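You operate a simulated robot arm through the tools that you are given. There is no shell and no other tool.

You run a simulated robot arm. Do the job below in one go: nothing can be reset, and whatever is moved stays where it is left.

TASK
Pack the pink and blue balls in the teal tub and close it.
Fine: lay the lid on the dryer meanwhile; leave the third ball on the dryer.

It is judged by the outcome, as a careful person would: the job done as asked, and still so three seconds after it is handed in. It fails if anything else is knocked over, pushed out of place, dropped, spilled or broken. Lids that push on must go on centred and level and be pressed home; caps that screw on are set level and turned clockwise until they are tight.

THE ROBOT
A 6-joint arm with a two-finger parallel gripper, fixed in place. Base frame: the origin is at the foot of the arm, x ahead of it, y to its left, z up; the work surface is at about z = 0.85. Units: m, degrees, N and s.
With the tool pointing down near the work surface it reaches from about 0.24 to 0.64 m from the base axis. Its first joint turns from -66.0 to 66.0 degrees. Payload 2.7 kg.
The TCP is the grasp point between the finger pads, 0.023 m short of the fingertips. In the tool frame z runs along the fingers and y along their closing line. Largest opening 0.094 m; finger width 0.038, thickness 0.01; the body of the gripper, 0.054 by 0.096 m, starts 0.039 m behind the TCP.
Orientation is that of the tool frame in the base frame, as [roll, pitch, yaw] about the fixed x, y, z axes, in that order (R = Rz(yaw) Ry(pitch) Rx(roll)). With the fingers straight down and closing along the base's y, the tool's x points along the base's -x, its y along +y and its z along -z.

THE INTERFACE
- The arm moves only by the tool send_rows. Its argument "targets" is a list of rows, each a list of 2 entries, a list of its own where there are three numbers: the shift along the base's x, y, z in m, then the turn, a rotation vector about the base's x, y, z in degrees. In form: [[[x, y, z], [wx, wy, wz]], ...]. A call has 1 to 20 rows; each row shifts and turns the commanded pose from where the row before left it. "fingers" is the finger opening in m, from 0 to 0.094, set as the call begins (left out, the last holds). Each row takes 0.2 s and may step no farther than 0.05 m and 8.6 degrees from the row before; otherwise, or with a gripper value out of range, the whole call is refused. Where a pose cannot be reached the arm comes as near as it can. A force on the tool above 80 N (or 10 N above the force at the start of the call, whichever is more), or a blocked arm, ends the call early, and 0.2 s more pass. Each finger travels about 0.045 m/s and halts on what it meets, pressing with about 28 N; the grip force reading is that of the motor and also rises with nothing between the fingers. The clock runs only during rows and for 0.2 s after the last one: add rows that do not move to give the fingers time. It gives the time, the measured TCP pose, the force on the tool (base axes), the opening and the grip force at its end, in the units of the frame above (readings bear some noise), with the torque about the TCP (base axes, N m) and any sound that the robot's microphone picked up, and new pictures: "views" is both (left out), scene, wrist or none.
- Cameras (640 x 400 px; columns grow to the right, rows downward): "scene" is fixed at [0.0581, -0.4147, 1.4184]; the picture's right is [0.91, -0.41, 0.00], its down [-0.18, -0.40, -0.90] and it looks along [0.37, 0.82, -0.44] (base axes); focal length 342 px, centre (320, 200). "wrist" rides on the gripper at [0.086, 0.016, -0.075] in the tool frame; the picture's right is [-0.18, 0.98, 0.00], its down [-0.58, -0.11, -0.81] and it looks along [-0.79, -0.15, 0.59] (tool axes); focal length 243 px, centre (320, 200). There is no depth. A picture from a camera that has moved, and an enlarged one, comes with that camera's place and axes in the base frame and with its lens.
- inspect(camera, box): a new picture of the part [left, top, right, bottom] of that camera's present view, enlarged. It takes no simulated time.
- hand_in(): hands the job in; it is judged then, once.

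Places have to be worked out from the pictures, the camera data and where the tool is seen. Open the gripper and draw the arm clear of the work before you hand the job in, unless the task says otherwise.

The tools are called after ">>>" as name(argument=value, ...) on one line, values as JSON. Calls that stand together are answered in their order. send_rows: Moves the arm, as the interface text tells. Its arguments: {"type":"object","properties":{"targets":{"type":"array","items":{"type":"array"}},"fingers":{"type":"number"},"views":{"type":"string","enum":["both","scene","wrist","none"]}},"required":["targets"]} The other tools are called the same way: inspect (camera, box) takes an enlarged picture of a part of a camera's view; hand_in () hands the job in.

At the start:

```text
t: 0.0
eef_pos: [0.3174, 0.0819, 1.198]
tool_rot: [179.9, 0.1, -179.9]
contact_force: [0.3, -0.1, 0.4]
moment: [0.0, 0.0, -0.03]
gripper_width: 0.0938
grip_force: 0.0
```

scene: 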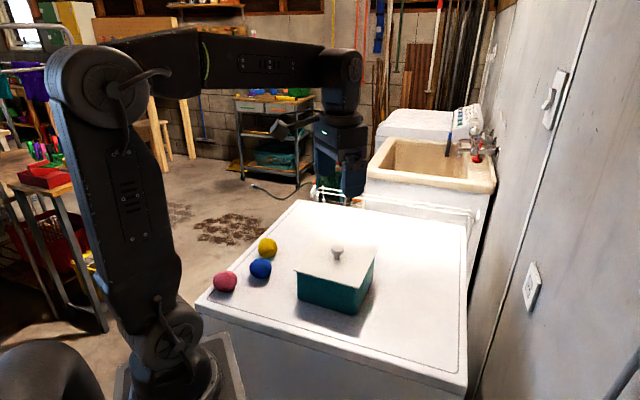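
wrist: 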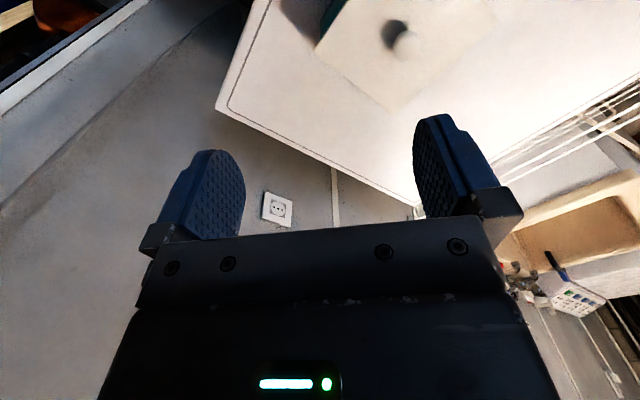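

I'll take enlarged looks at the balls and the tub before planning.

>>> inspect(camera="scene", box=[190, 200, 400, 331])

>>> inspect(camera="wrist", box=[200, 0, 520, 200])

```text
3.05 times, centred on (295, 266) of scene
camera zoom: at [0.0581, -0.4147, 1.4184], right [0.91, -0.41, 0.0], down [-0.18, -0.4, -0.9], along [0.37, 0.82, -0.44], focal length 1042 px, centre (396, 0)
```

zoom: 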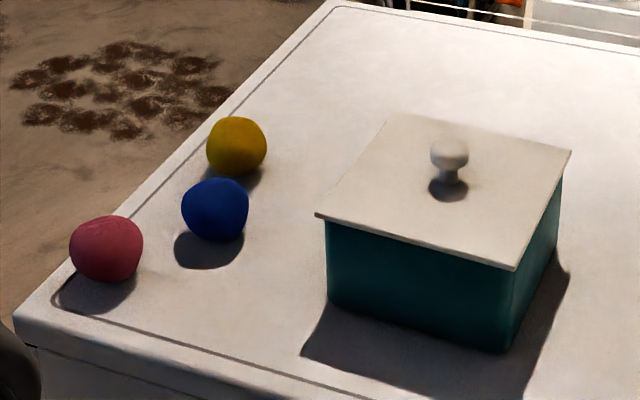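

```text
2.00 times, centred on (360, 100) of wrist
camera zoom: at [0.2304, 0.0972, 1.2725], right [0.18, 0.98, 0.0], down [0.58, -0.11, 0.81], along [0.79, -0.15, -0.59], focal length 485 px, centre (240, 400)
```

zoom: 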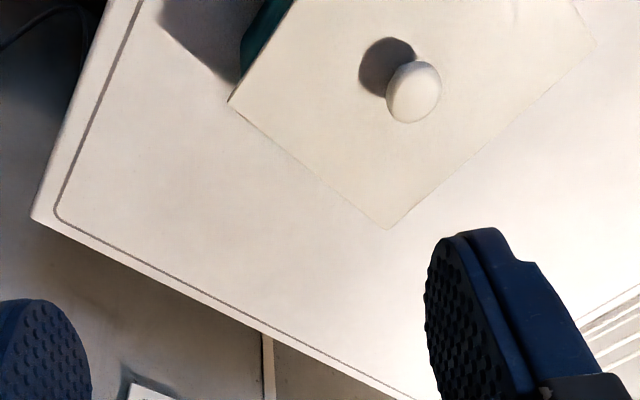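

The tub is set about 45° to the base axes, with its lid centre near (0.37, 0.18) and the knob centre near z 0.96. I put pink near (0.117, 0.278), blue near (0.21, 0.292) and yellow near (0.252, 0.376). I'll turn the tool 45° so it closes along the tub's side and move above the knob.

>>> send_rows(targets=[[[0.0088, 0.0163, -0.0163], [0, 0, 7.5]], [[0.0088, 0.0163, -0.0163], [0, 0, 7.5]], [[0.0088, 0.0163, -0.0163], [0, 0, 7.5]], [[0.0088, 0.0163, -0.0163], [0, 0, 7.5]], [[0.0088, 0.0163, -0.0163], [0, 0, 7.5]], [[0.0088, 0.0163, -0.0163], [0, 0, 7.5]], [[0, 0, 0], [0, 0, 0]]], fingers=0.07)

```text
t: 1.6
eef_pos: [0.3687, 0.1808, 1.0982]
tool_rot: [179.9, 0.1, -134.8]
contact_force: [-0.5, 0.2, -0.1]
moment: [0.01, -0.01, -0.02]
gripper_width: 0.07
grip_force: 0.1
camera wrist: at [0.2957, 0.1293, 1.1722], right [-0.57, 0.82, 0.0], down [0.49, 0.33, 0.81], along [0.66, 0.46, -0.59], focal length 243 px, centre (320, 200)
```

scene: 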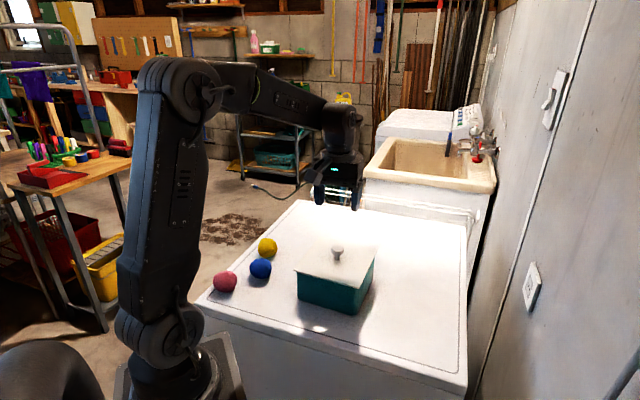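
wrist: 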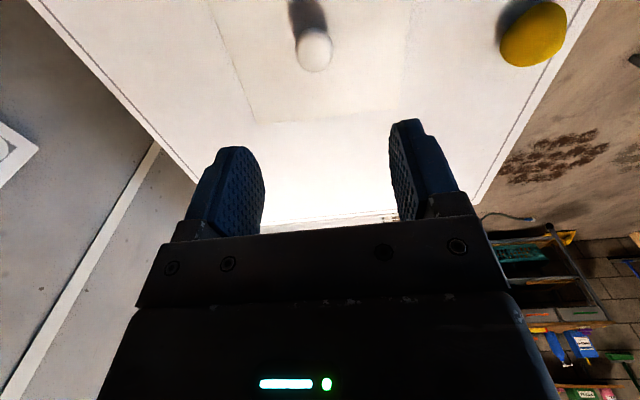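

The knob triangulates to about (0.369, 0.1765, 0.961), so the estimates agree. I'll look closer at the lid edges before descending, to get its height and angle.

>>> inspect(camera="wrist", box=[180, 0, 440, 162])

>>> inspect(camera="scene", box=[280, 230, 400, 320])

```text
2.46 times, centred on (310, 81) of wrist
camera zoom: at [0.2957, 0.1293, 1.1722], right [-0.57, 0.82, 0.0], down [0.49, 0.33, 0.81], along [0.66, 0.46, -0.59], focal length 597 px, centre (345, 493)
```

zoom: 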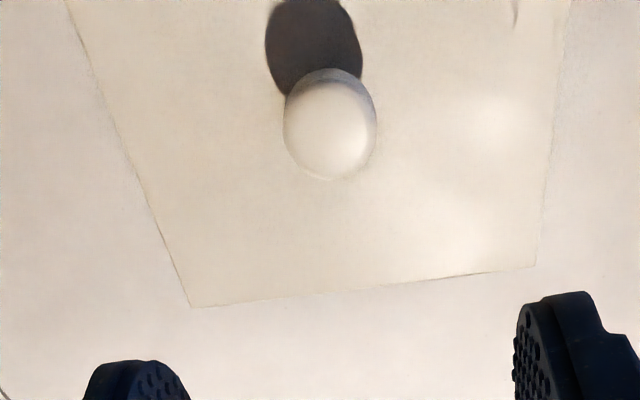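

```text
4.44 times, centred on (340, 275) of scene
camera zoom: at [0.0581, -0.4147, 1.4184], right [0.91, -0.41, 0.0], down [-0.18, -0.4, -0.9], along [0.37, 0.82, -0.44], focal length 1520 px, centre (231, -133)
```

zoom: 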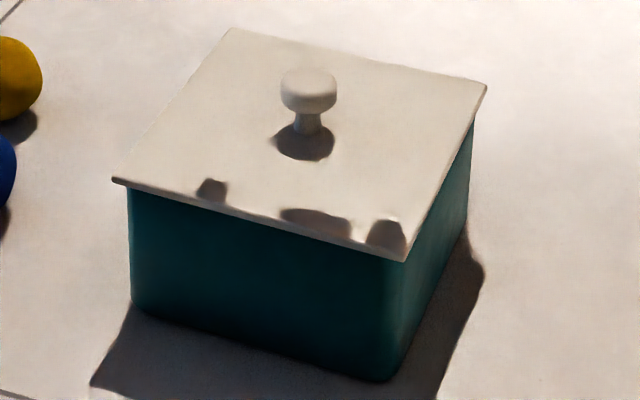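

Knob head is about 29 mm wide with its centre near z 0.958, and the lid top is near 0.93. I'll go partway down and check the alignment.

>>> send_rows(targets=[[[0, -0.001, -0.03], [0, 0, 0]], [[0, -0.001, -0.03], [0, 0, 0]], [[0, -0.001, -0.03], [0, 0, 0]], [[0, 0, 0], [0, 0, 0]]], fingers=0.06)

```text
t: 2.6
eef_pos: [0.369, 0.1732, 1.01]
tool_rot: [179.9, 0.1, -134.9]
contact_force: [0.1, 0.0, -0.2]
moment: [-0.01, 0.02, -0.01]
gripper_width: 0.0603
grip_force: 0.0
camera wrist: at [0.2966, 0.1238, 1.0851], right [-0.57, 0.82, 0.0], down [0.49, 0.33, 0.81], along [0.66, 0.46, -0.59], focal length 243 px, centre (320, 200)
```

scene: 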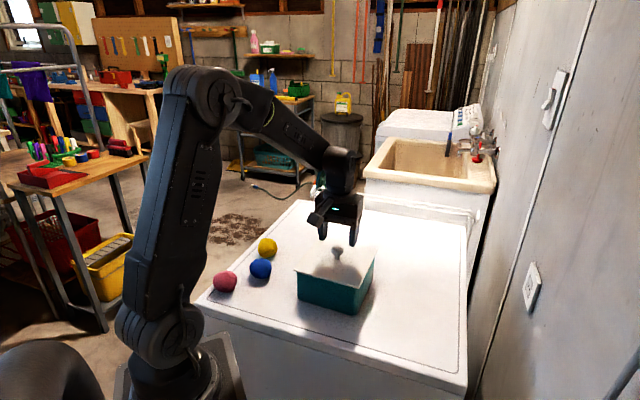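
wrist: 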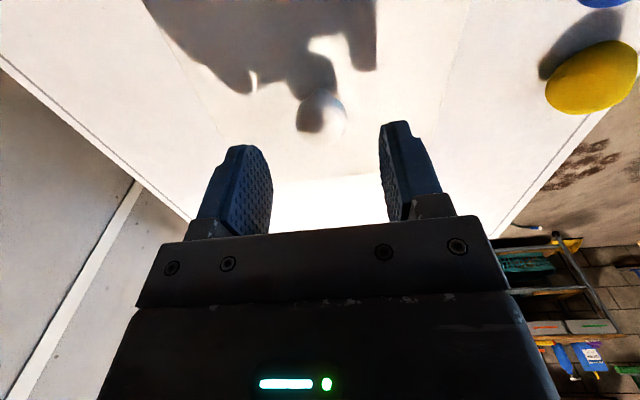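

The knob sits within about 1–2 mm of the line between the fingers. I'll descend to grasp height at z about 0.962, then close on it.

>>> send_rows(targets=[[[0, 0, -0.02], [0, 0, 0]], [[-0.001, -0.001, -0.018], [0, 0, 0]], [[0, 0, -0.01], [0, 0, 0]], [[0, 0, 0], [0, 0, 0]]])

>>> inspect(camera="scene", box=[280, 200, 400, 320])

```text
t: 3.6
eef_pos: [0.3678, 0.1755, 0.9632]
tool_rot: [180.0, 0.1, -134.8]
contact_force: [-2.4, -3.0, 10.8]
moment: [-0.31, -0.05, -0.04]
gripper_width: 0.0601
grip_force: 0.1
camera wrist: at [0.2954, 0.125, 1.0383], right [-0.57, 0.82, 0.0], down [0.49, 0.33, 0.81], along [0.66, 0.46, -0.59], focal length 243 px, centre (320, 200)
```

scene: 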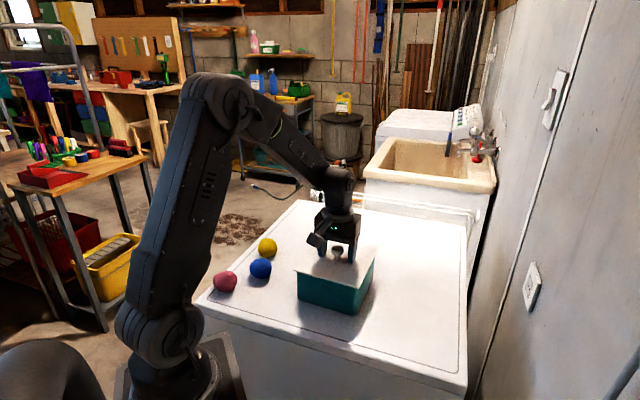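
wrist: 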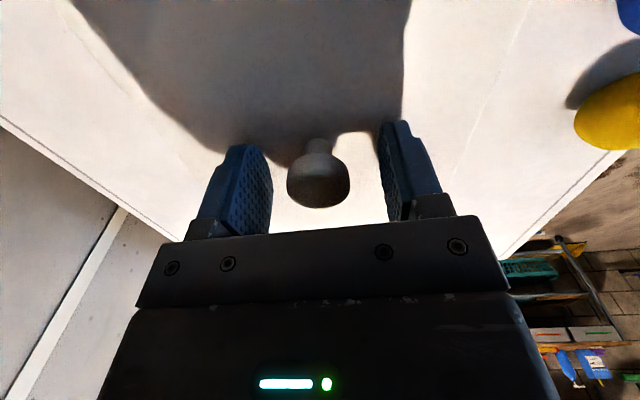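

```text
3.33 times, centred on (340, 260) of scene
camera zoom: at [0.0579, -0.4149, 1.4183], right [0.91, -0.41, 0.0], down [-0.18, -0.4, -0.9], along [0.37, 0.82, -0.44], focal length 1140 px, centre (253, 0)
```

zoom: 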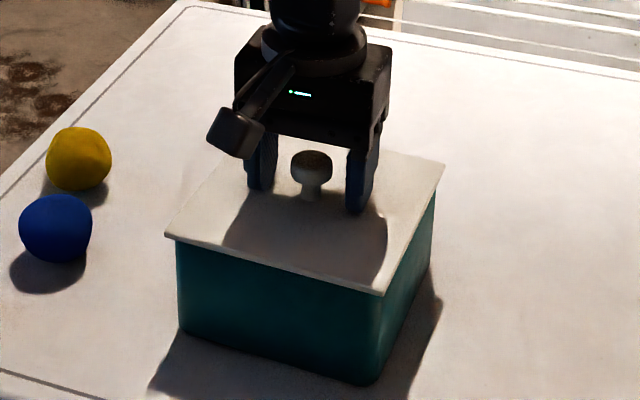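

The 10.8 N reading says the fingertips just touched the lid, which puts its top near z 0.94. I'll back up 4 mm and close on the knob.

>>> send_rows(targets=[[[0, 0, 0.0045], [0, 0, 0]], [[0, 0, 0], [0, 0, 0]]], views="none")

>>> send_rows(targets=[[[0, 0, 0], [0, 0, 0]], [[0, 0, 0], [0, 0, 0]], [[0, 0, 0], [0, 0, 0]], [[0, 0, 0], [0, 0, 0]], [[0, 0, 0], [0, 0, 0]]], fingers=0.015)

>>> inspect(camera="wrist", box=[180, 60, 460, 240])

```text
t: 4.2
eef_pos: [0.3688, 0.175, 0.9671]
tool_rot: [179.8, 0.0, -134.9]
contact_force: [-0.5, 0.3, 1.5]
moment: [0.0, 0.02, 0.02]
gripper_width: 0.0599
grip_force: 0.1
```

```text
t: 5.4
eef_pos: [0.3687, 0.1751, 0.9671]
tool_rot: [179.9, 0.1, -134.9]
contact_force: [0.5, -0.1, 1.1]
moment: [-0.01, -0.03, 0.01]
gripper_width: 0.0286
grip_force: 27.9
camera wrist: at [0.2959, 0.1247, 1.0416], right [-0.57, 0.82, 0.0], down [0.49, 0.33, 0.81], along [0.66, 0.46, -0.59], focal length 243 px, centre (320, 200)
```

scene: 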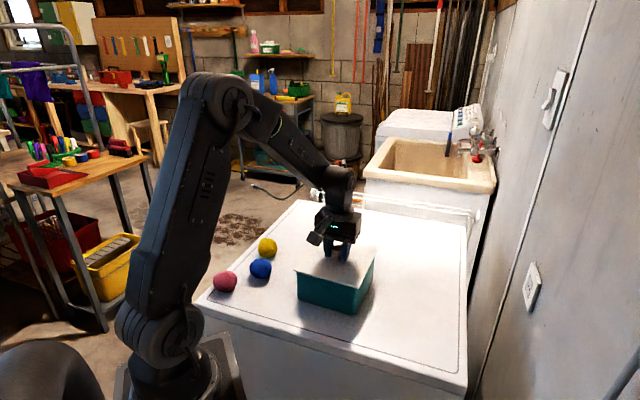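
wrist: 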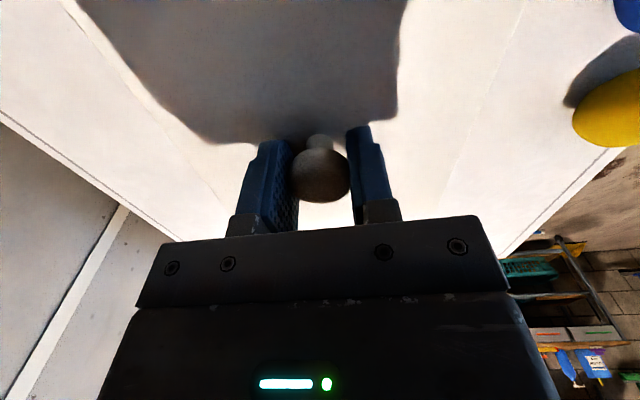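

```text
2.22 times, centred on (320, 150) of wrist
camera zoom: at [0.2959, 0.1247, 1.0416], right [-0.57, 0.82, 0.0], down [0.49, 0.33, 0.81], along [0.66, 0.46, -0.59], focal length 539 px, centre (320, 311)
```

zoom: 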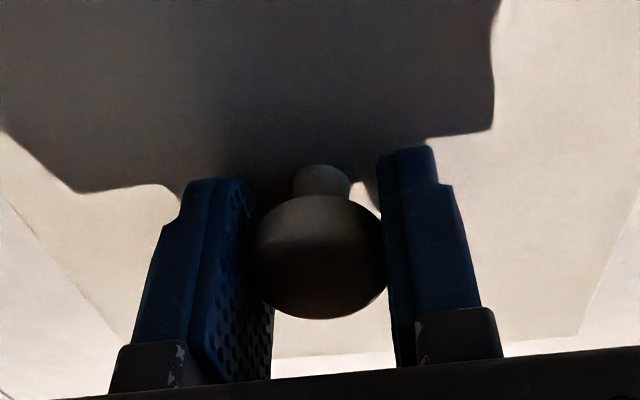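

The knob is held at 28.6 mm opening. I'll lift slowly and watch the force and how the lid behaves.

>>> send_rows(targets=[[[0, 0, 0.004], [0, 0, 0]], [[0, 0, 0.006], [0, 0, 0]], [[0, 0, 0.01], [0, 0, 0]], [[0, 0, 0.01], [0, 0, 0]], [[0, 0, 0], [0, 0, 0]]])

>>> inspect(camera="scene", box=[270, 190, 410, 320])

```text
t: 6.6
eef_pos: [0.3695, 0.1774, 0.9972]
tool_rot: [179.8, 0.1, -134.8]
contact_force: [-1.1, 0.2, -0.5]
moment: [0.0, -0.01, 0.0]
gripper_width: 0.0286
grip_force: 27.8
heard: snap
camera wrist: at [0.297, 0.1265, 1.0714], right [-0.57, 0.82, 0.0], down [0.49, 0.33, 0.81], along [0.66, 0.46, -0.59], focal length 243 px, centre (320, 200)
```

scene: 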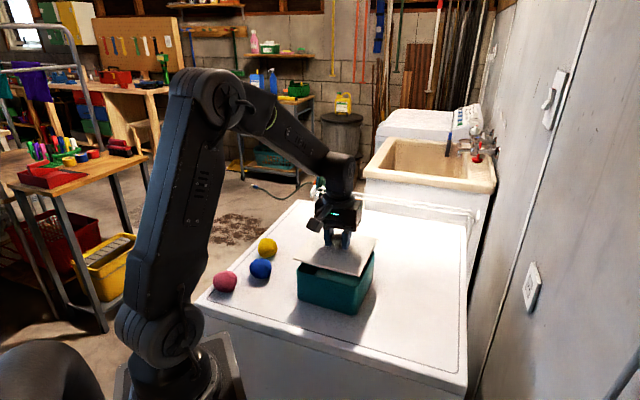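
wrist: 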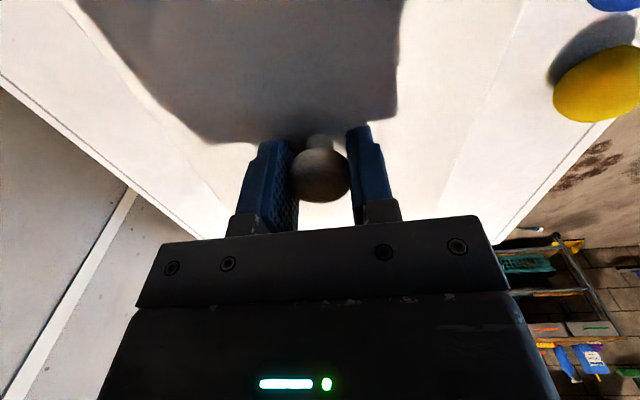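

```text
3.08 times, centred on (340, 255) of scene
camera zoom: at [0.0581, -0.4147, 1.4184], right [0.91, -0.41, 0.0], down [-0.18, -0.4, -0.9], along [0.37, 0.82, -0.44], focal length 1053 px, centre (258, 31)
```

zoom: 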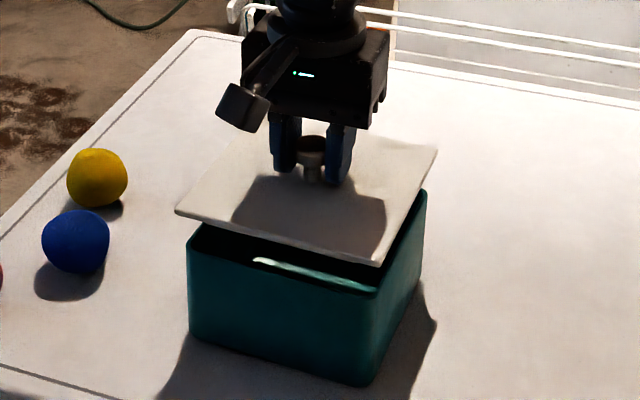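

The lid snapped off cleanly and hangs level from the knob. I'll raise it further and carry it to an empty patch of dryer at about (0.494, 0.051), away from the tub and balls.

>>> send_rows(targets=[[[0, 0, 0.02], [0, 0, 0]], [[0, 0, 0.03], [0, 0, 0]], [[0.015, -0.015, 0.01], [0, 0, 0]], [[0.025, -0.025, 0], [0, 0, 0]], [[0.025, -0.025, 0], [0, 0, 0]], [[0.025, -0.025, 0], [0, 0, 0]], [[0.02, -0.02, 0], [0, 0, 0]], [[0.015, -0.015, 0], [0, 0, 0]], [[0, 0, -0.03], [0, 0, 0]], [[0, 0, -0.04], [0, 0, 0]], [[0, 0, -0.03], [0, 0, 0]], [[0, 0, -0.02], [0, 0, 0]], [[0, 0, 0], [0, 0, 0]]])

>>> inspect(camera="scene", box=[280, 200, 480, 350])

```text
t: 9.4
eef_pos: [0.4939, 0.0543, 0.9344]
tool_rot: [179.9, 0.1, -135.0]
contact_force: [0.0, 0.2, 0.0]
moment: [-0.05, -0.02, 0.02]
gripper_width: 0.0288
grip_force: 28.0
camera wrist: at [0.4208, 0.0031, 1.0087], right [-0.57, 0.82, 0.0], down [0.49, 0.33, 0.81], along [0.66, 0.46, -0.59], focal length 243 px, centre (320, 200)
```

scene: 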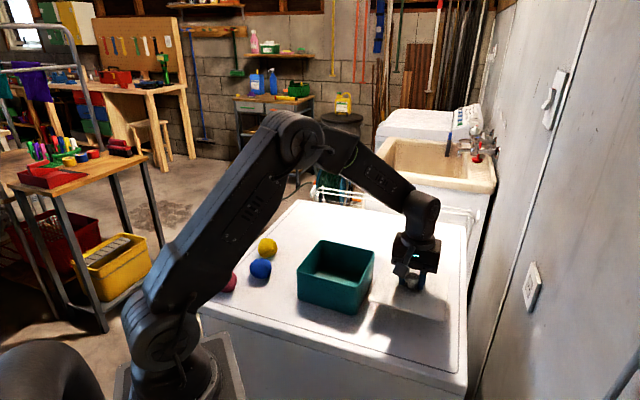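
wrist: 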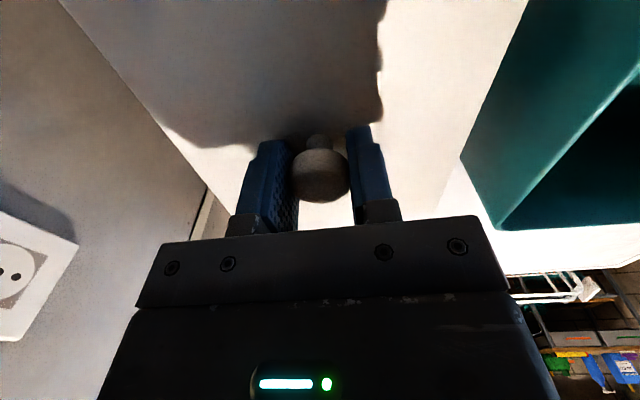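

```text
2.67 times, centred on (380, 275) of scene
camera zoom: at [0.0581, -0.4147, 1.4184], right [0.91, -0.41, 0.0], down [-0.18, -0.4, -0.9], along [0.37, 0.82, -0.44], focal length 912 px, centre (160, 0)
```

zoom: 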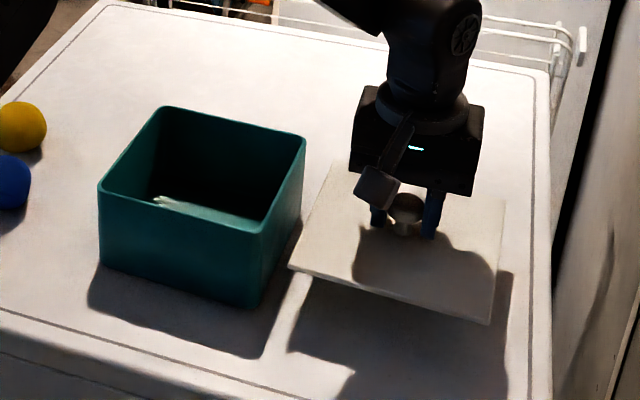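

The lid is clear of the tub and inside the dryer's top. I'll lower it in small steps and watch for contact.

>>> send_rows(targets=[[[0, 0, -0.015], [0, 0, 0]], [[0, 0, -0.01], [0, 0, 0]], [[0, 0, -0.008], [0, 0, 0]], [[0, 0, 0], [0, 0, 0]]], views="scene")

>>> inspect(camera="scene", box=[280, 220, 460, 340])

>>> send_rows(targets=[[[0, 0, -0.003], [0, 0, 0]], [[0, 0, -0.002], [0, 0, 0]], [[0, 0, 0], [0, 0, 0]]], views="none")

```text
t: 10.4
eef_pos: [0.4959, 0.0507, 0.9022]
tool_rot: [180.0, 0.1, -134.9]
contact_force: [0.5, 0.4, -1.0]
moment: [0.01, -0.01, -0.01]
gripper_width: 0.0286
grip_force: 28.0
```

scene: 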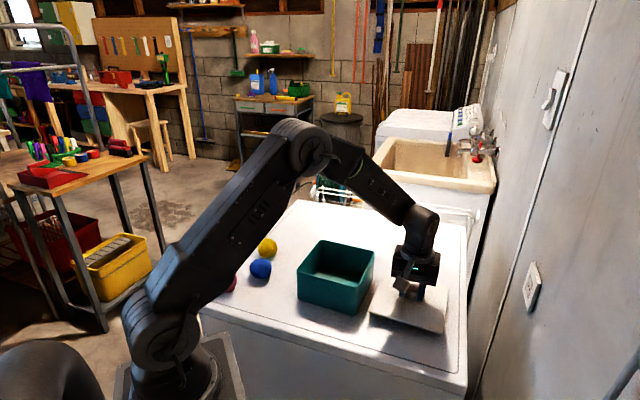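

```text
3.33 times, centred on (370, 280) of scene
camera zoom: at [0.0581, -0.4147, 1.4184], right [0.91, -0.41, 0.0], down [-0.18, -0.4, -0.9], along [0.37, 0.82, -0.44], focal length 1140 px, centre (153, -67)
```

zoom: 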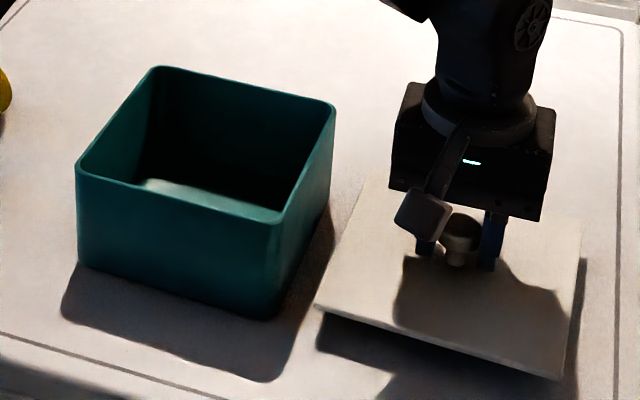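

```text
t: 11.2
eef_pos: [0.4961, 0.0518, 0.8984]
tool_rot: [179.8, -0.1, -134.9]
contact_force: [-0.4, 1.0, -1.0]
moment: [0.01, 0.03, 0.02]
gripper_width: 0.0287
grip_force: 27.9
```

No contact yet at z 0.898, so I'll carry on down in 2 mm steps.

>>> send_rows(targets=[[[0, 0, -0.002], [0, 0, 0]], [[0, 0, -0.002], [0, 0, 0]], [[0, 0, 0], [0, 0, 0]]], views="none")

>>> send_rows(targets=[[[0, 0, -0.002], [0, 0, 0]], [[0, 0, 0], [0, 0, 0]]], views="none")

>>> inspect(camera="scene", box=[280, 220, 460, 340])

```text
t: 12.0
eef_pos: [0.4945, 0.0516, 0.8943]
tool_rot: [179.8, 0.1, -134.9]
contact_force: [1.1, 1.0, -0.4]
moment: [-0.01, 0.02, -0.02]
gripper_width: 0.0283
grip_force: 28.4
```

```text
t: 12.6
eef_pos: [0.495, 0.0507, 0.8923]
tool_rot: [179.9, 0.0, -134.8]
contact_force: [-0.7, 0.1, -0.1]
moment: [-0.02, 0.01, 0.04]
gripper_width: 0.0287
grip_force: 27.6
```

```text
3.33 times, centred on (370, 280) of scene
camera zoom: at [0.0581, -0.4147, 1.4184], right [0.91, -0.41, 0.0], down [-0.18, -0.4, -0.9], along [0.37, 0.82, -0.44], focal length 1140 px, centre (153, -67)
```

zoom: 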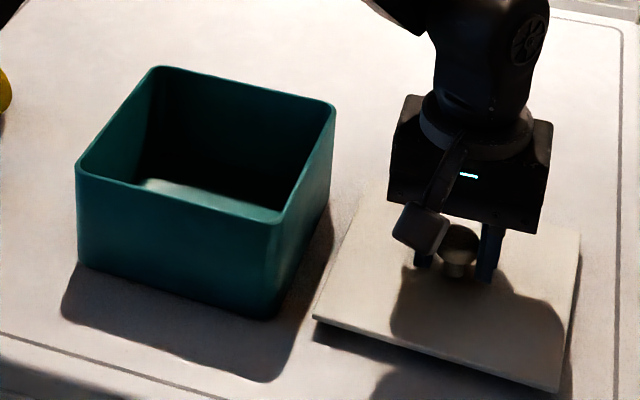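

Still about 1 cm of shadow gap under the lid edge, and no contact. I'll keep stepping down.

>>> send_rows(targets=[[[0, 0, -0.002], [0, 0, 0]], [[0, 0, 0], [0, 0, 0]]], views="none")

>>> send_rows(targets=[[[0, 0, -0.002], [0, 0, 0]], [[0, 0, 0], [0, 0, 0]]], views="none")

>>> inspect(camera="scene", box=[280, 220, 460, 340])

```text
t: 13.2
eef_pos: [0.4956, 0.0506, 0.8921]
tool_rot: [179.9, 0.3, -135.0]
contact_force: [-9.8, 0.2, 23.8]
moment: [0.28, 0.03, 0.04]
gripper_width: 0.0287
grip_force: 28.2
```

```text
t: 13.8
eef_pos: [0.4957, 0.0501, 0.8906]
tool_rot: [180.0, 0.3, -134.9]
contact_force: [-1.8, 2.8, 21.2]
moment: [0.33, -0.15, 0.08]
gripper_width: 0.0285
grip_force: 28.0
```

```text
3.33 times, centred on (370, 280) of scene
camera zoom: at [0.0577, -0.4146, 1.4184], right [0.91, -0.41, 0.0], down [-0.18, -0.4, -0.9], along [0.37, 0.82, -0.44], focal length 1140 px, centre (153, -67)
```

zoom: 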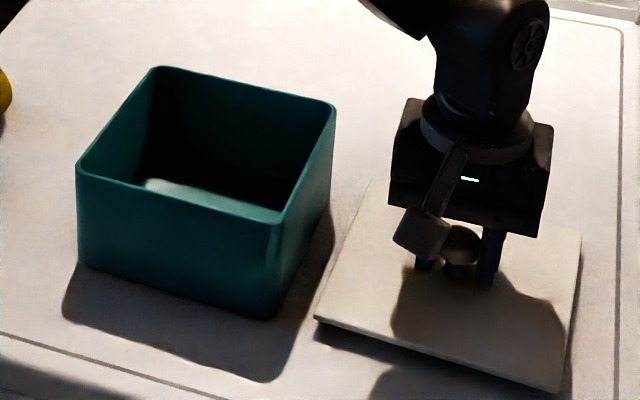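

Contact came at about z 0.891, so the lid's lip rests on the dryer. I'll ease off the pressure, then release.

>>> send_rows(targets=[[[0, 0, 0.002], [0, 0, 0]], [[0, 0, 0], [0, 0, 0]]], views="none")

>>> send_rows(targets=[[[0, 0, 0], [0, 0, 0]], [[0, 0, 0], [0, 0, 0]], [[0, 0, 0], [0, 0, 0]], [[0, 0, 0], [0, 0, 0]]], fingers=0.06)

>>> inspect(camera="scene", box=[280, 220, 460, 340])

```text
t: 14.4
eef_pos: [0.4939, 0.051, 0.8909]
tool_rot: [179.8, -0.1, -135.0]
contact_force: [2.4, 0.8, 5.1]
moment: [0.25, -0.36, -0.02]
gripper_width: 0.0282
grip_force: 28.1
```

```text
t: 15.4
eef_pos: [0.495, 0.0496, 0.891]
tool_rot: [179.9, 0.1, -134.9]
contact_force: [0.2, 0.5, -0.7]
moment: [0.02, 0.0, -0.03]
gripper_width: 0.0601
grip_force: 0.1
camera wrist: at [0.4219, 0.0, 0.9652], right [-0.57, 0.82, 0.0], down [0.49, 0.33, 0.81], along [0.66, 0.46, -0.59], focal length 243 px, centre (320, 200)
```

scene: 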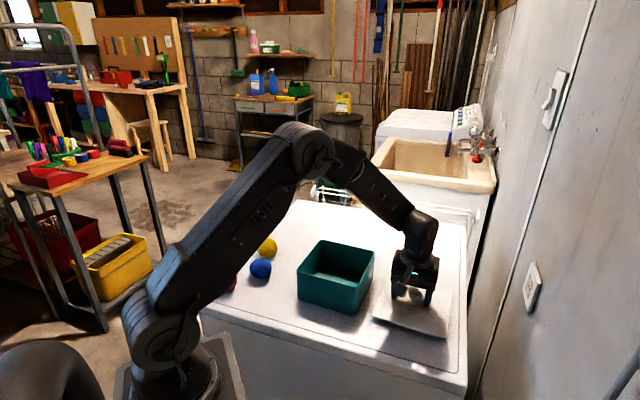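
wrist: 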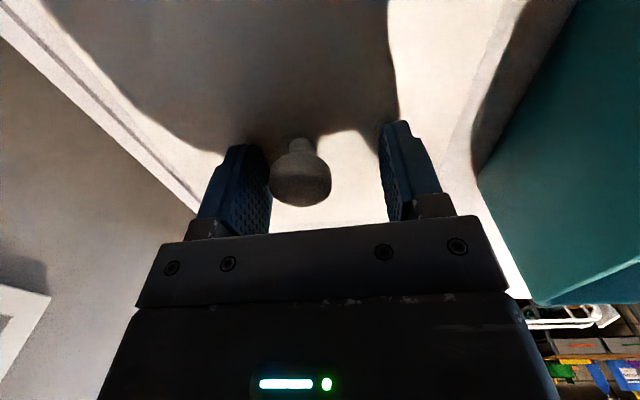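

```text
3.33 times, centred on (370, 280) of scene
camera zoom: at [0.0581, -0.4147, 1.4184], right [0.91, -0.41, 0.0], down [-0.18, -0.4, -0.9], along [0.37, 0.82, -0.44], focal length 1140 px, centre (153, -67)
```

zoom: 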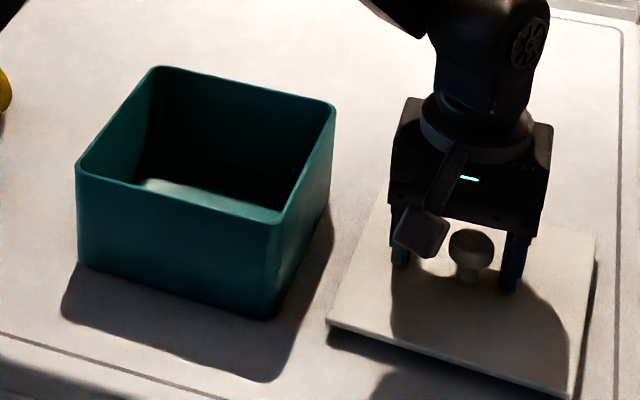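

The lid rests on the dryer, having slid about 8 mm as the fingers opened, and it is still well clear of everything. I'll rise straight up and go over to the balls.

>>> send_rows(targets=[[[0, 0, 0.02], [0, 0, 0]], [[0, 0, 0.03], [0, 0, 0]], [[0, 0, 0.04], [0, 0, 0]], [[0, 0, 0.04], [0, 0, 0]], [[0, 0, 0.03], [0, 0, 0]], [[-0.0315, 0.022, 0], [0, 0, 0]], [[-0.0315, 0.022, 0], [0, 0, 0]], [[-0.0315, 0.022, 0], [0, 0, 0]], [[-0.0315, 0.022, 0], [0, 0, 0]], [[-0.0315, 0.022, 0], [0, 0, 0]], [[-0.0315, 0.022, 0], [0, 0, 0]], [[-0.0315, 0.022, 0], [0, 0, 0]], [[-0.0315, 0.022, 0], [0, 0, 0]], [[-0.0315, 0.022, 0], [0, 0, 0]], [[-0.0315, 0.022, 0], [0, 0, 0]], [[0, 0, 0], [0, 0, 0]]], fingers=0.08)

>>> inspect(camera="scene", box=[190, 200, 480, 381])

```text
t: 18.8
eef_pos: [0.1861, 0.2679, 1.0497]
tool_rot: [179.6, 0.0, -134.9]
contact_force: [-0.8, 0.0, -0.2]
moment: [-0.01, 0.01, -0.06]
gripper_width: 0.0801
grip_force: 0.1
out of reach, approached as far as the arm can: row 15
camera wrist: at [0.1133, 0.2177, 1.1241], right [-0.57, 0.82, 0.01], down [0.49, 0.33, 0.81], along [0.66, 0.46, -0.59], focal length 243 px, centre (320, 200)
```

scene: 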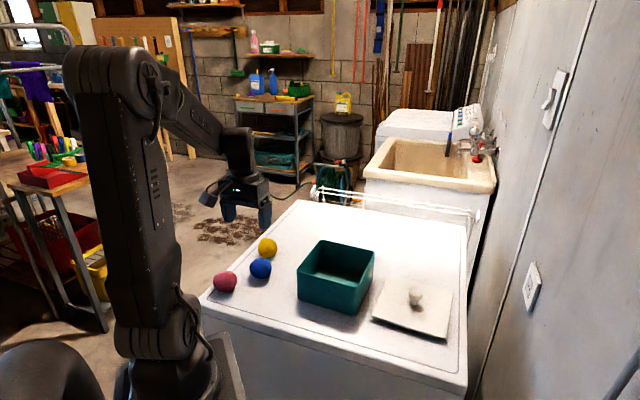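
wrist: 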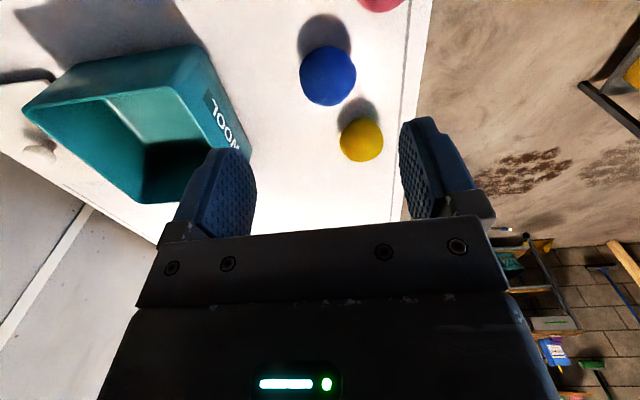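

```text
2.21 times, centred on (335, 290) of scene
camera zoom: at [0.0581, -0.4147, 1.4184], right [0.91, -0.41, 0.0], down [-0.18, -0.4, -0.9], along [0.37, 0.82, -0.44], focal length 755 px, centre (287, 0)
```

zoom: 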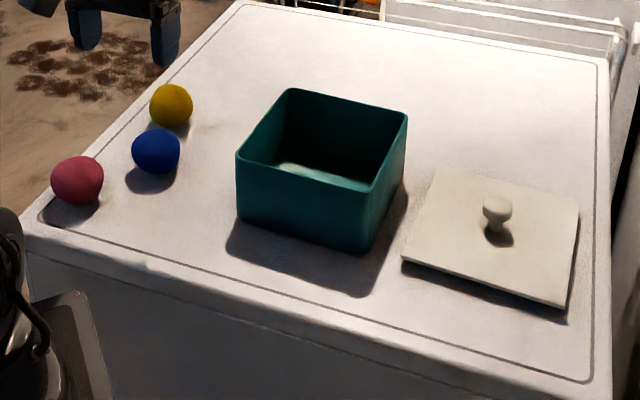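

The scene and wrist views agree on blue (0.21, 0.294) and yellow (0.252, 0.378). The arm hit a reach limit at this height, so I'll go lower, still above the balls, and see if the reach improves.

>>> send_rows(targets=[[[0, 0, -0.03], [0, 0, 0]], [[0, 0, -0.03], [0, 0, 0]], [[0, 0, 0], [0, 0, 0]]])

```text
t: 19.6
eef_pos: [0.1857, 0.2661, 0.9899]
tool_rot: [179.8, 0.0, -134.9]
contact_force: [0.4, 0.5, 0.4]
moment: [-0.02, -0.01, 0.01]
gripper_width: 0.0801
grip_force: 0.0
camera wrist: at [0.1132, 0.2163, 1.0637], right [-0.57, 0.82, 0.0], down [0.49, 0.33, 0.81], along [0.66, 0.46, -0.59], focal length 243 px, centre (320, 200)
```

scene: 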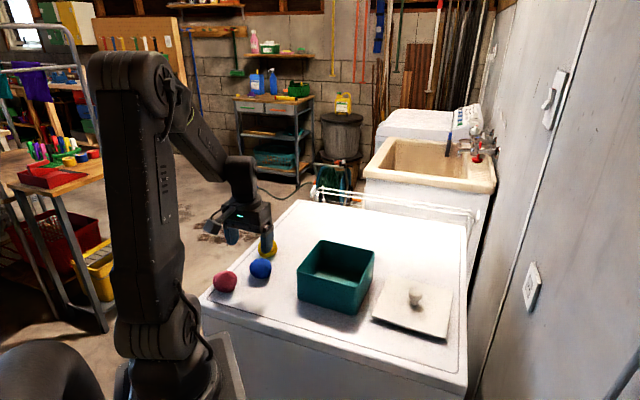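
wrist: 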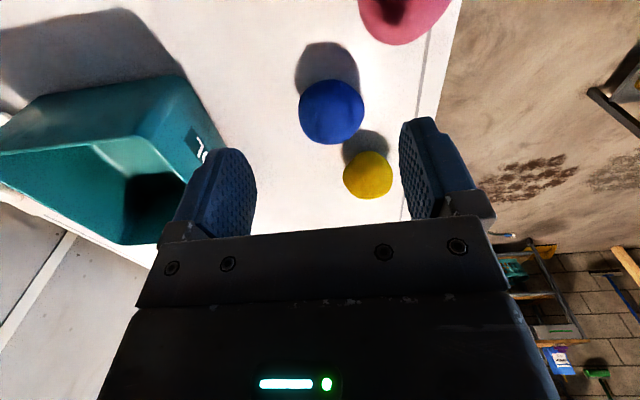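

Blue now fixes at (0.21, 0.295), and pink at about (0.119, 0.283), which is at the edge of joint 1's range. I'll take blue first: move above it and check the alignment.

>>> send_rows(targets=[[[0.0123, 0.0147, -0.01], [0, 0, 0]], [[0.0122, 0.0145, -0.02], [0, 0, 0]], [[0, 0, 0], [0, 0, 0]]])

```text
t: 20.4
eef_pos: [0.2113, 0.296, 0.9585]
tool_rot: [179.9, 0.0, -134.9]
contact_force: [0.3, -0.4, 0.0]
moment: [-0.01, 0.01, -0.03]
gripper_width: 0.0802
grip_force: 0.0
camera wrist: at [0.1378, 0.2448, 1.033], right [-0.57, 0.82, 0.0], down [0.49, 0.33, 0.81], along [0.66, 0.46, -0.59], focal length 243 px, centre (320, 200)
```

scene: 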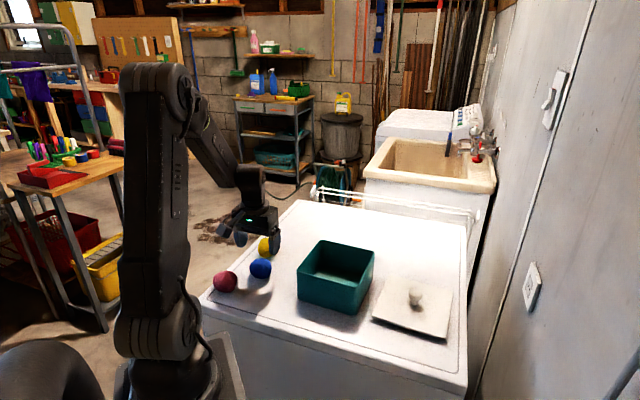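
wrist: 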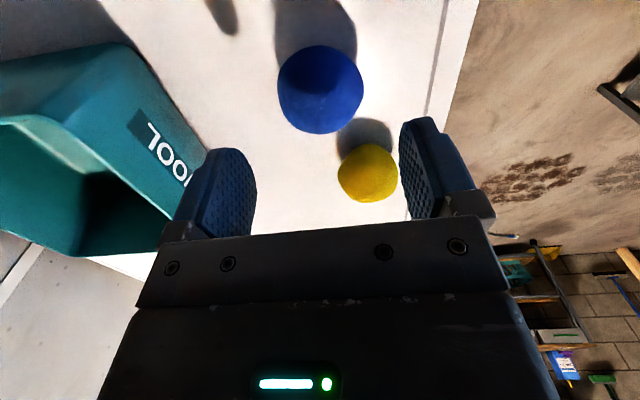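

Blue is centred between the fingers to within 2 mm. I'll go down around it.

>>> send_rows(targets=[[[-0.001, 0, -0.025], [0, 0, 0]], [[0, 0, -0.025], [0, 0, 0]], [[0, 0, -0.018], [0, 0, 0]], [[0, 0, -0.009], [0, 0, 0]], [[0, 0, 0], [0, 0, 0]]])

>>> inspect(camera="scene", box=[190, 190, 350, 290])

```text
t: 21.6
eef_pos: [0.2099, 0.2948, 0.8848]
tool_rot: [179.8, 0.1, -134.9]
contact_force: [-0.1, 0.0, -0.3]
moment: [-0.04, 0.02, 0.01]
gripper_width: 0.0801
grip_force: 0.1
camera wrist: at [0.1377, 0.2452, 0.959], right [-0.57, 0.82, 0.0], down [0.49, 0.33, 0.81], along [0.66, 0.46, -0.59], focal length 243 px, centre (320, 200)
```

scene: 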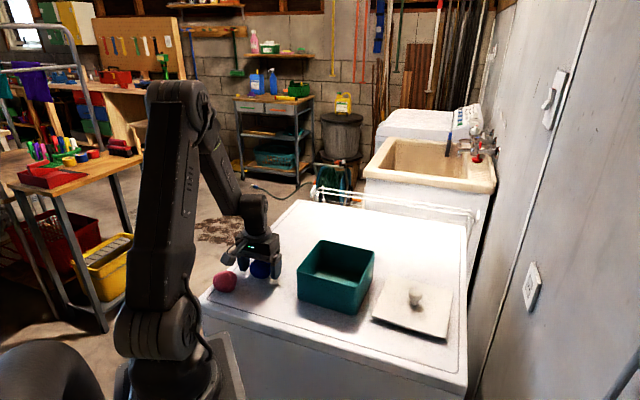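
wrist: 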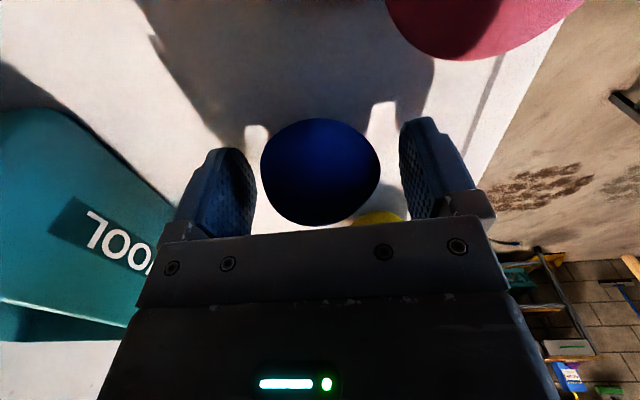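

```text
4.00 times, centred on (270, 240) of scene
camera zoom: at [0.0581, -0.4147, 1.4184], right [0.91, -0.41, 0.0], down [-0.18, -0.4, -0.9], along [0.37, 0.82, -0.44], focal length 1368 px, centre (520, 40)
```

zoom: 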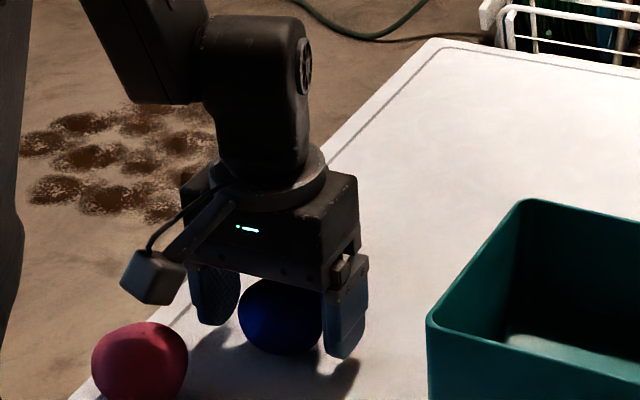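

Blue is squarely between the pads. I'll go 3 mm lower and close.

>>> send_rows(targets=[[[0, 0, -0.003], [0, 0, 0]], [[0, 0, 0], [0, 0, 0]]], views="none")

>>> send_rows(targets=[[[0, 0, 0], [0, 0, 0]], [[0, 0, 0], [0, 0, 0]], [[0, 0, 0], [0, 0, 0]], [[0, 0, 0], [0, 0, 0]]], fingers=0.04, views="wrist")

```text
t: 22.2
eef_pos: [0.209, 0.2943, 0.8803]
tool_rot: [179.9, 0.1, -134.9]
contact_force: [-0.2, 0.3, -0.1]
moment: [-0.02, 0.01, 0.0]
gripper_width: 0.0799
grip_force: 0.1
```

```text
t: 23.2
eef_pos: [0.2079, 0.2959, 0.8798]
tool_rot: [179.9, 0.0, -135.0]
contact_force: [0.3, -0.8, 0.6]
moment: [0.02, 0.0, 0.0]
gripper_width: 0.0506
grip_force: 27.9
camera wrist: at [0.1363, 0.2452, 0.9555], right [-0.57, 0.82, 0.0], down [0.49, 0.33, 0.81], along [0.66, 0.46, -0.59], focal length 243 px, centre (320, 200)
```

wrist: 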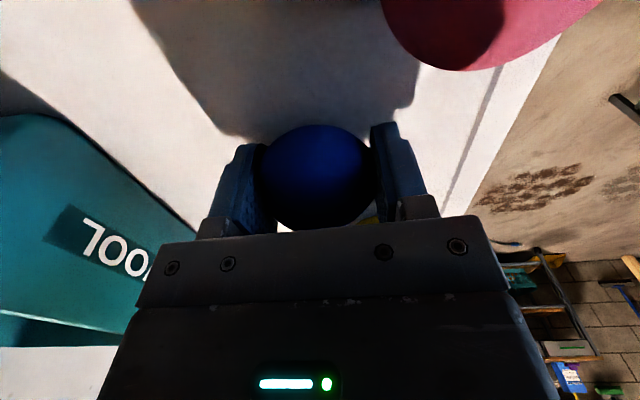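

Blue is held at 50.6 mm. I'll lift it clear and carry it above the far half of the tub.

>>> send_rows(targets=[[[0, 0, 0.01], [0, 0, 0]], [[0, 0, 0.03], [0, 0, 0]], [[0, 0, 0.04], [0, 0, 0]], [[0, 0, 0.04], [0, 0, 0]], [[0.0305, -0.0162, 0], [0, 0, 0]], [[0.0305, -0.0162, 0], [0, 0, 0]], [[0.0305, -0.0162, 0], [0, 0, 0]], [[0.0305, -0.0162, 0], [0, 0, 0]], [[0.0305, -0.0162, 0], [0, 0, 0]], [[0.0305, -0.0162, 0], [0, 0, 0]], [[0, 0, 0], [0, 0, 0]]])

>>> inspect(camera="scene", box=[270, 180, 410, 320])

```text
t: 25.6
eef_pos: [0.3898, 0.2006, 1.0033]
tool_rot: [180.0, 0.0, -134.9]
contact_force: [-0.4, -0.5, -1.2]
moment: [-0.02, 0.02, 0.02]
gripper_width: 0.0502
grip_force: 27.7
camera wrist: at [0.3169, 0.1496, 1.0772], right [-0.57, 0.82, 0.0], down [0.49, 0.33, 0.81], along [0.66, 0.46, -0.59], focal length 243 px, centre (320, 200)
```

scene: 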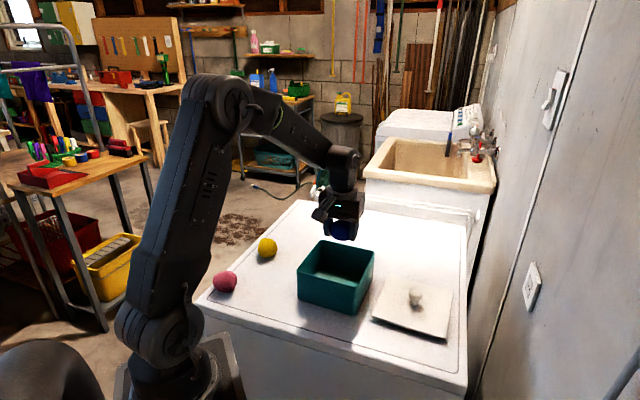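
wrist: 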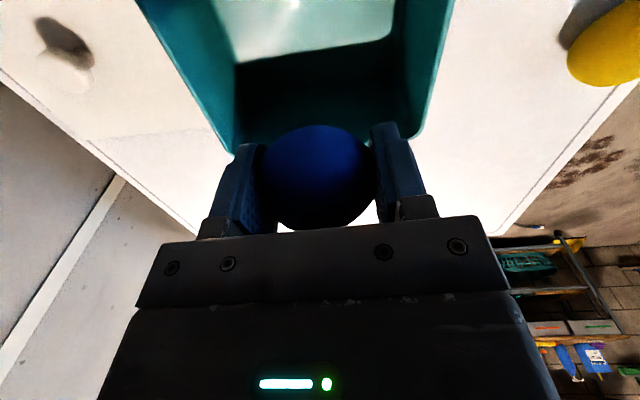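

```text
2.86 times, centred on (340, 250) of scene
camera zoom: at [0.0581, -0.4147, 1.4184], right [0.91, -0.41, 0.0], down [-0.18, -0.4, -0.9], along [0.37, 0.82, -0.44], focal length 977 px, centre (263, 57)
```

zoom: 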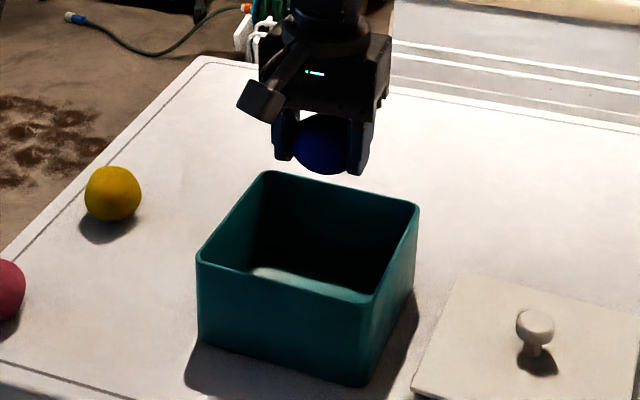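

The ball is over the tub's far half; relative to the tub it is about 5 mm too far out and 3 mm off sideways. I'll correct that and descend partway.

>>> send_rows(targets=[[[-0.0015, -0.005, 0], [0, 0, 0]], [[0, 0, -0.02], [0, 0, 0]], [[0, 0, -0.02], [0, 0, 0]], [[0, 0, -0.02], [0, 0, 0]], [[0, 0, 0], [0, 0, 0]]])

>>> inspect(camera="scene", box=[270, 180, 410, 320])

```text
t: 26.8
eef_pos: [0.3884, 0.1937, 0.9406]
tool_rot: [179.9, 0.1, -134.9]
contact_force: [0.1, 0.1, 0.1]
moment: [-0.01, -0.01, 0.01]
gripper_width: 0.0499
grip_force: 27.7
camera wrist: at [0.3164, 0.1438, 1.0155], right [-0.57, 0.82, 0.0], down [0.49, 0.33, 0.81], along [0.66, 0.46, -0.59], focal length 243 px, centre (320, 200)
```

scene: 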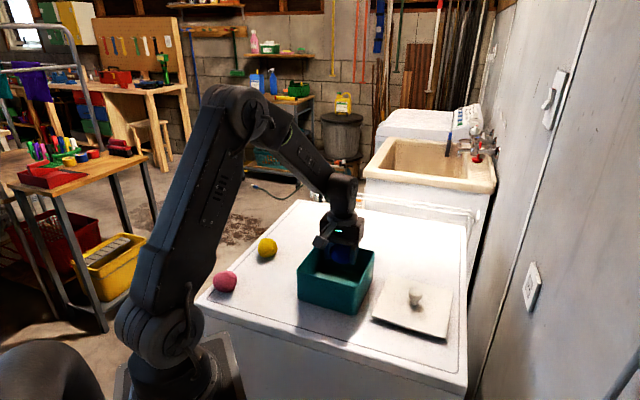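
wrist: 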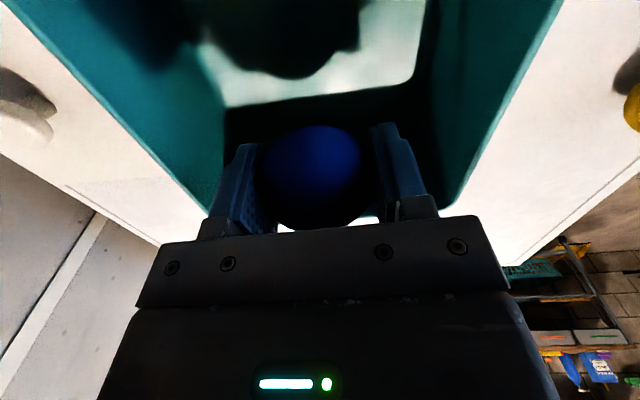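

```text
2.86 times, centred on (340, 250) of scene
camera zoom: at [0.0581, -0.4147, 1.4184], right [0.91, -0.41, 0.0], down [-0.18, -0.4, -0.9], along [0.37, 0.82, -0.44], focal length 977 px, centre (263, 57)
```

zoom: 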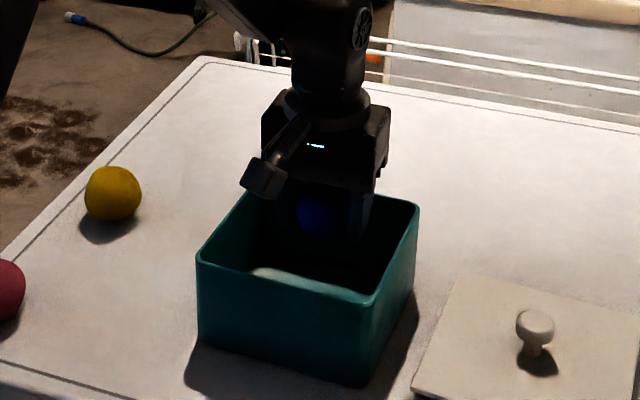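

The fingers and ball are inside the walls with clearance on both sides. I'll lower the ball close to the floor.

>>> send_rows(targets=[[[0, 0, -0.02], [0, 0, 0]], [[0, 0, -0.015], [0, 0, 0]], [[0, 0, -0.012], [0, 0, 0]], [[0, 0, 0], [0, 0, 0]]])

>>> send_rows(targets=[[[0, 0, -0.003], [0, 0, 0]], [[0, 0, -0.001], [0, 0, 0]], [[0, 0, 0], [0, 0, 0]]], views="none")

```text
t: 27.8
eef_pos: [0.3921, 0.1962, 0.8925]
tool_rot: [180.0, 0.1, -134.9]
contact_force: [0.2, 0.5, -0.4]
moment: [-0.02, 0.04, 0.02]
gripper_width: 0.0501
grip_force: 28.1
camera wrist: at [0.318, 0.1452, 0.9682], right [-0.57, 0.82, 0.0], down [0.49, 0.33, 0.81], along [0.66, 0.46, -0.59], focal length 243 px, centre (320, 200)
```

scene: 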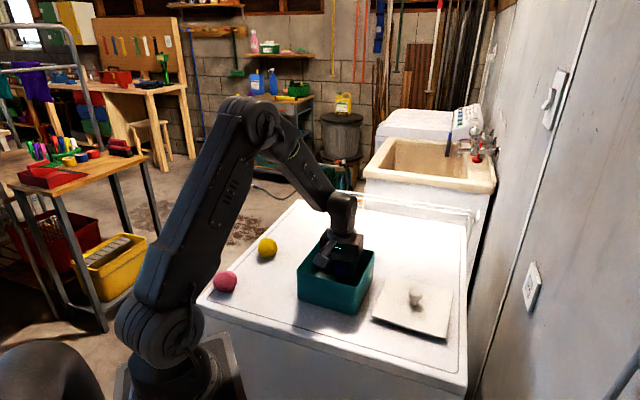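
wrist: 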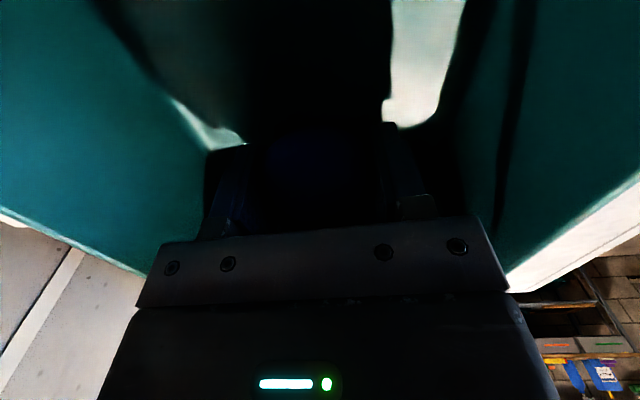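

```text
t: 28.6
eef_pos: [0.3907, 0.1948, 0.8902]
tool_rot: [179.9, 0.0, -134.9]
contact_force: [0.2, 0.3, 0.1]
moment: [0.04, 0.0, -0.03]
gripper_width: 0.0498
grip_force: 28.2
```

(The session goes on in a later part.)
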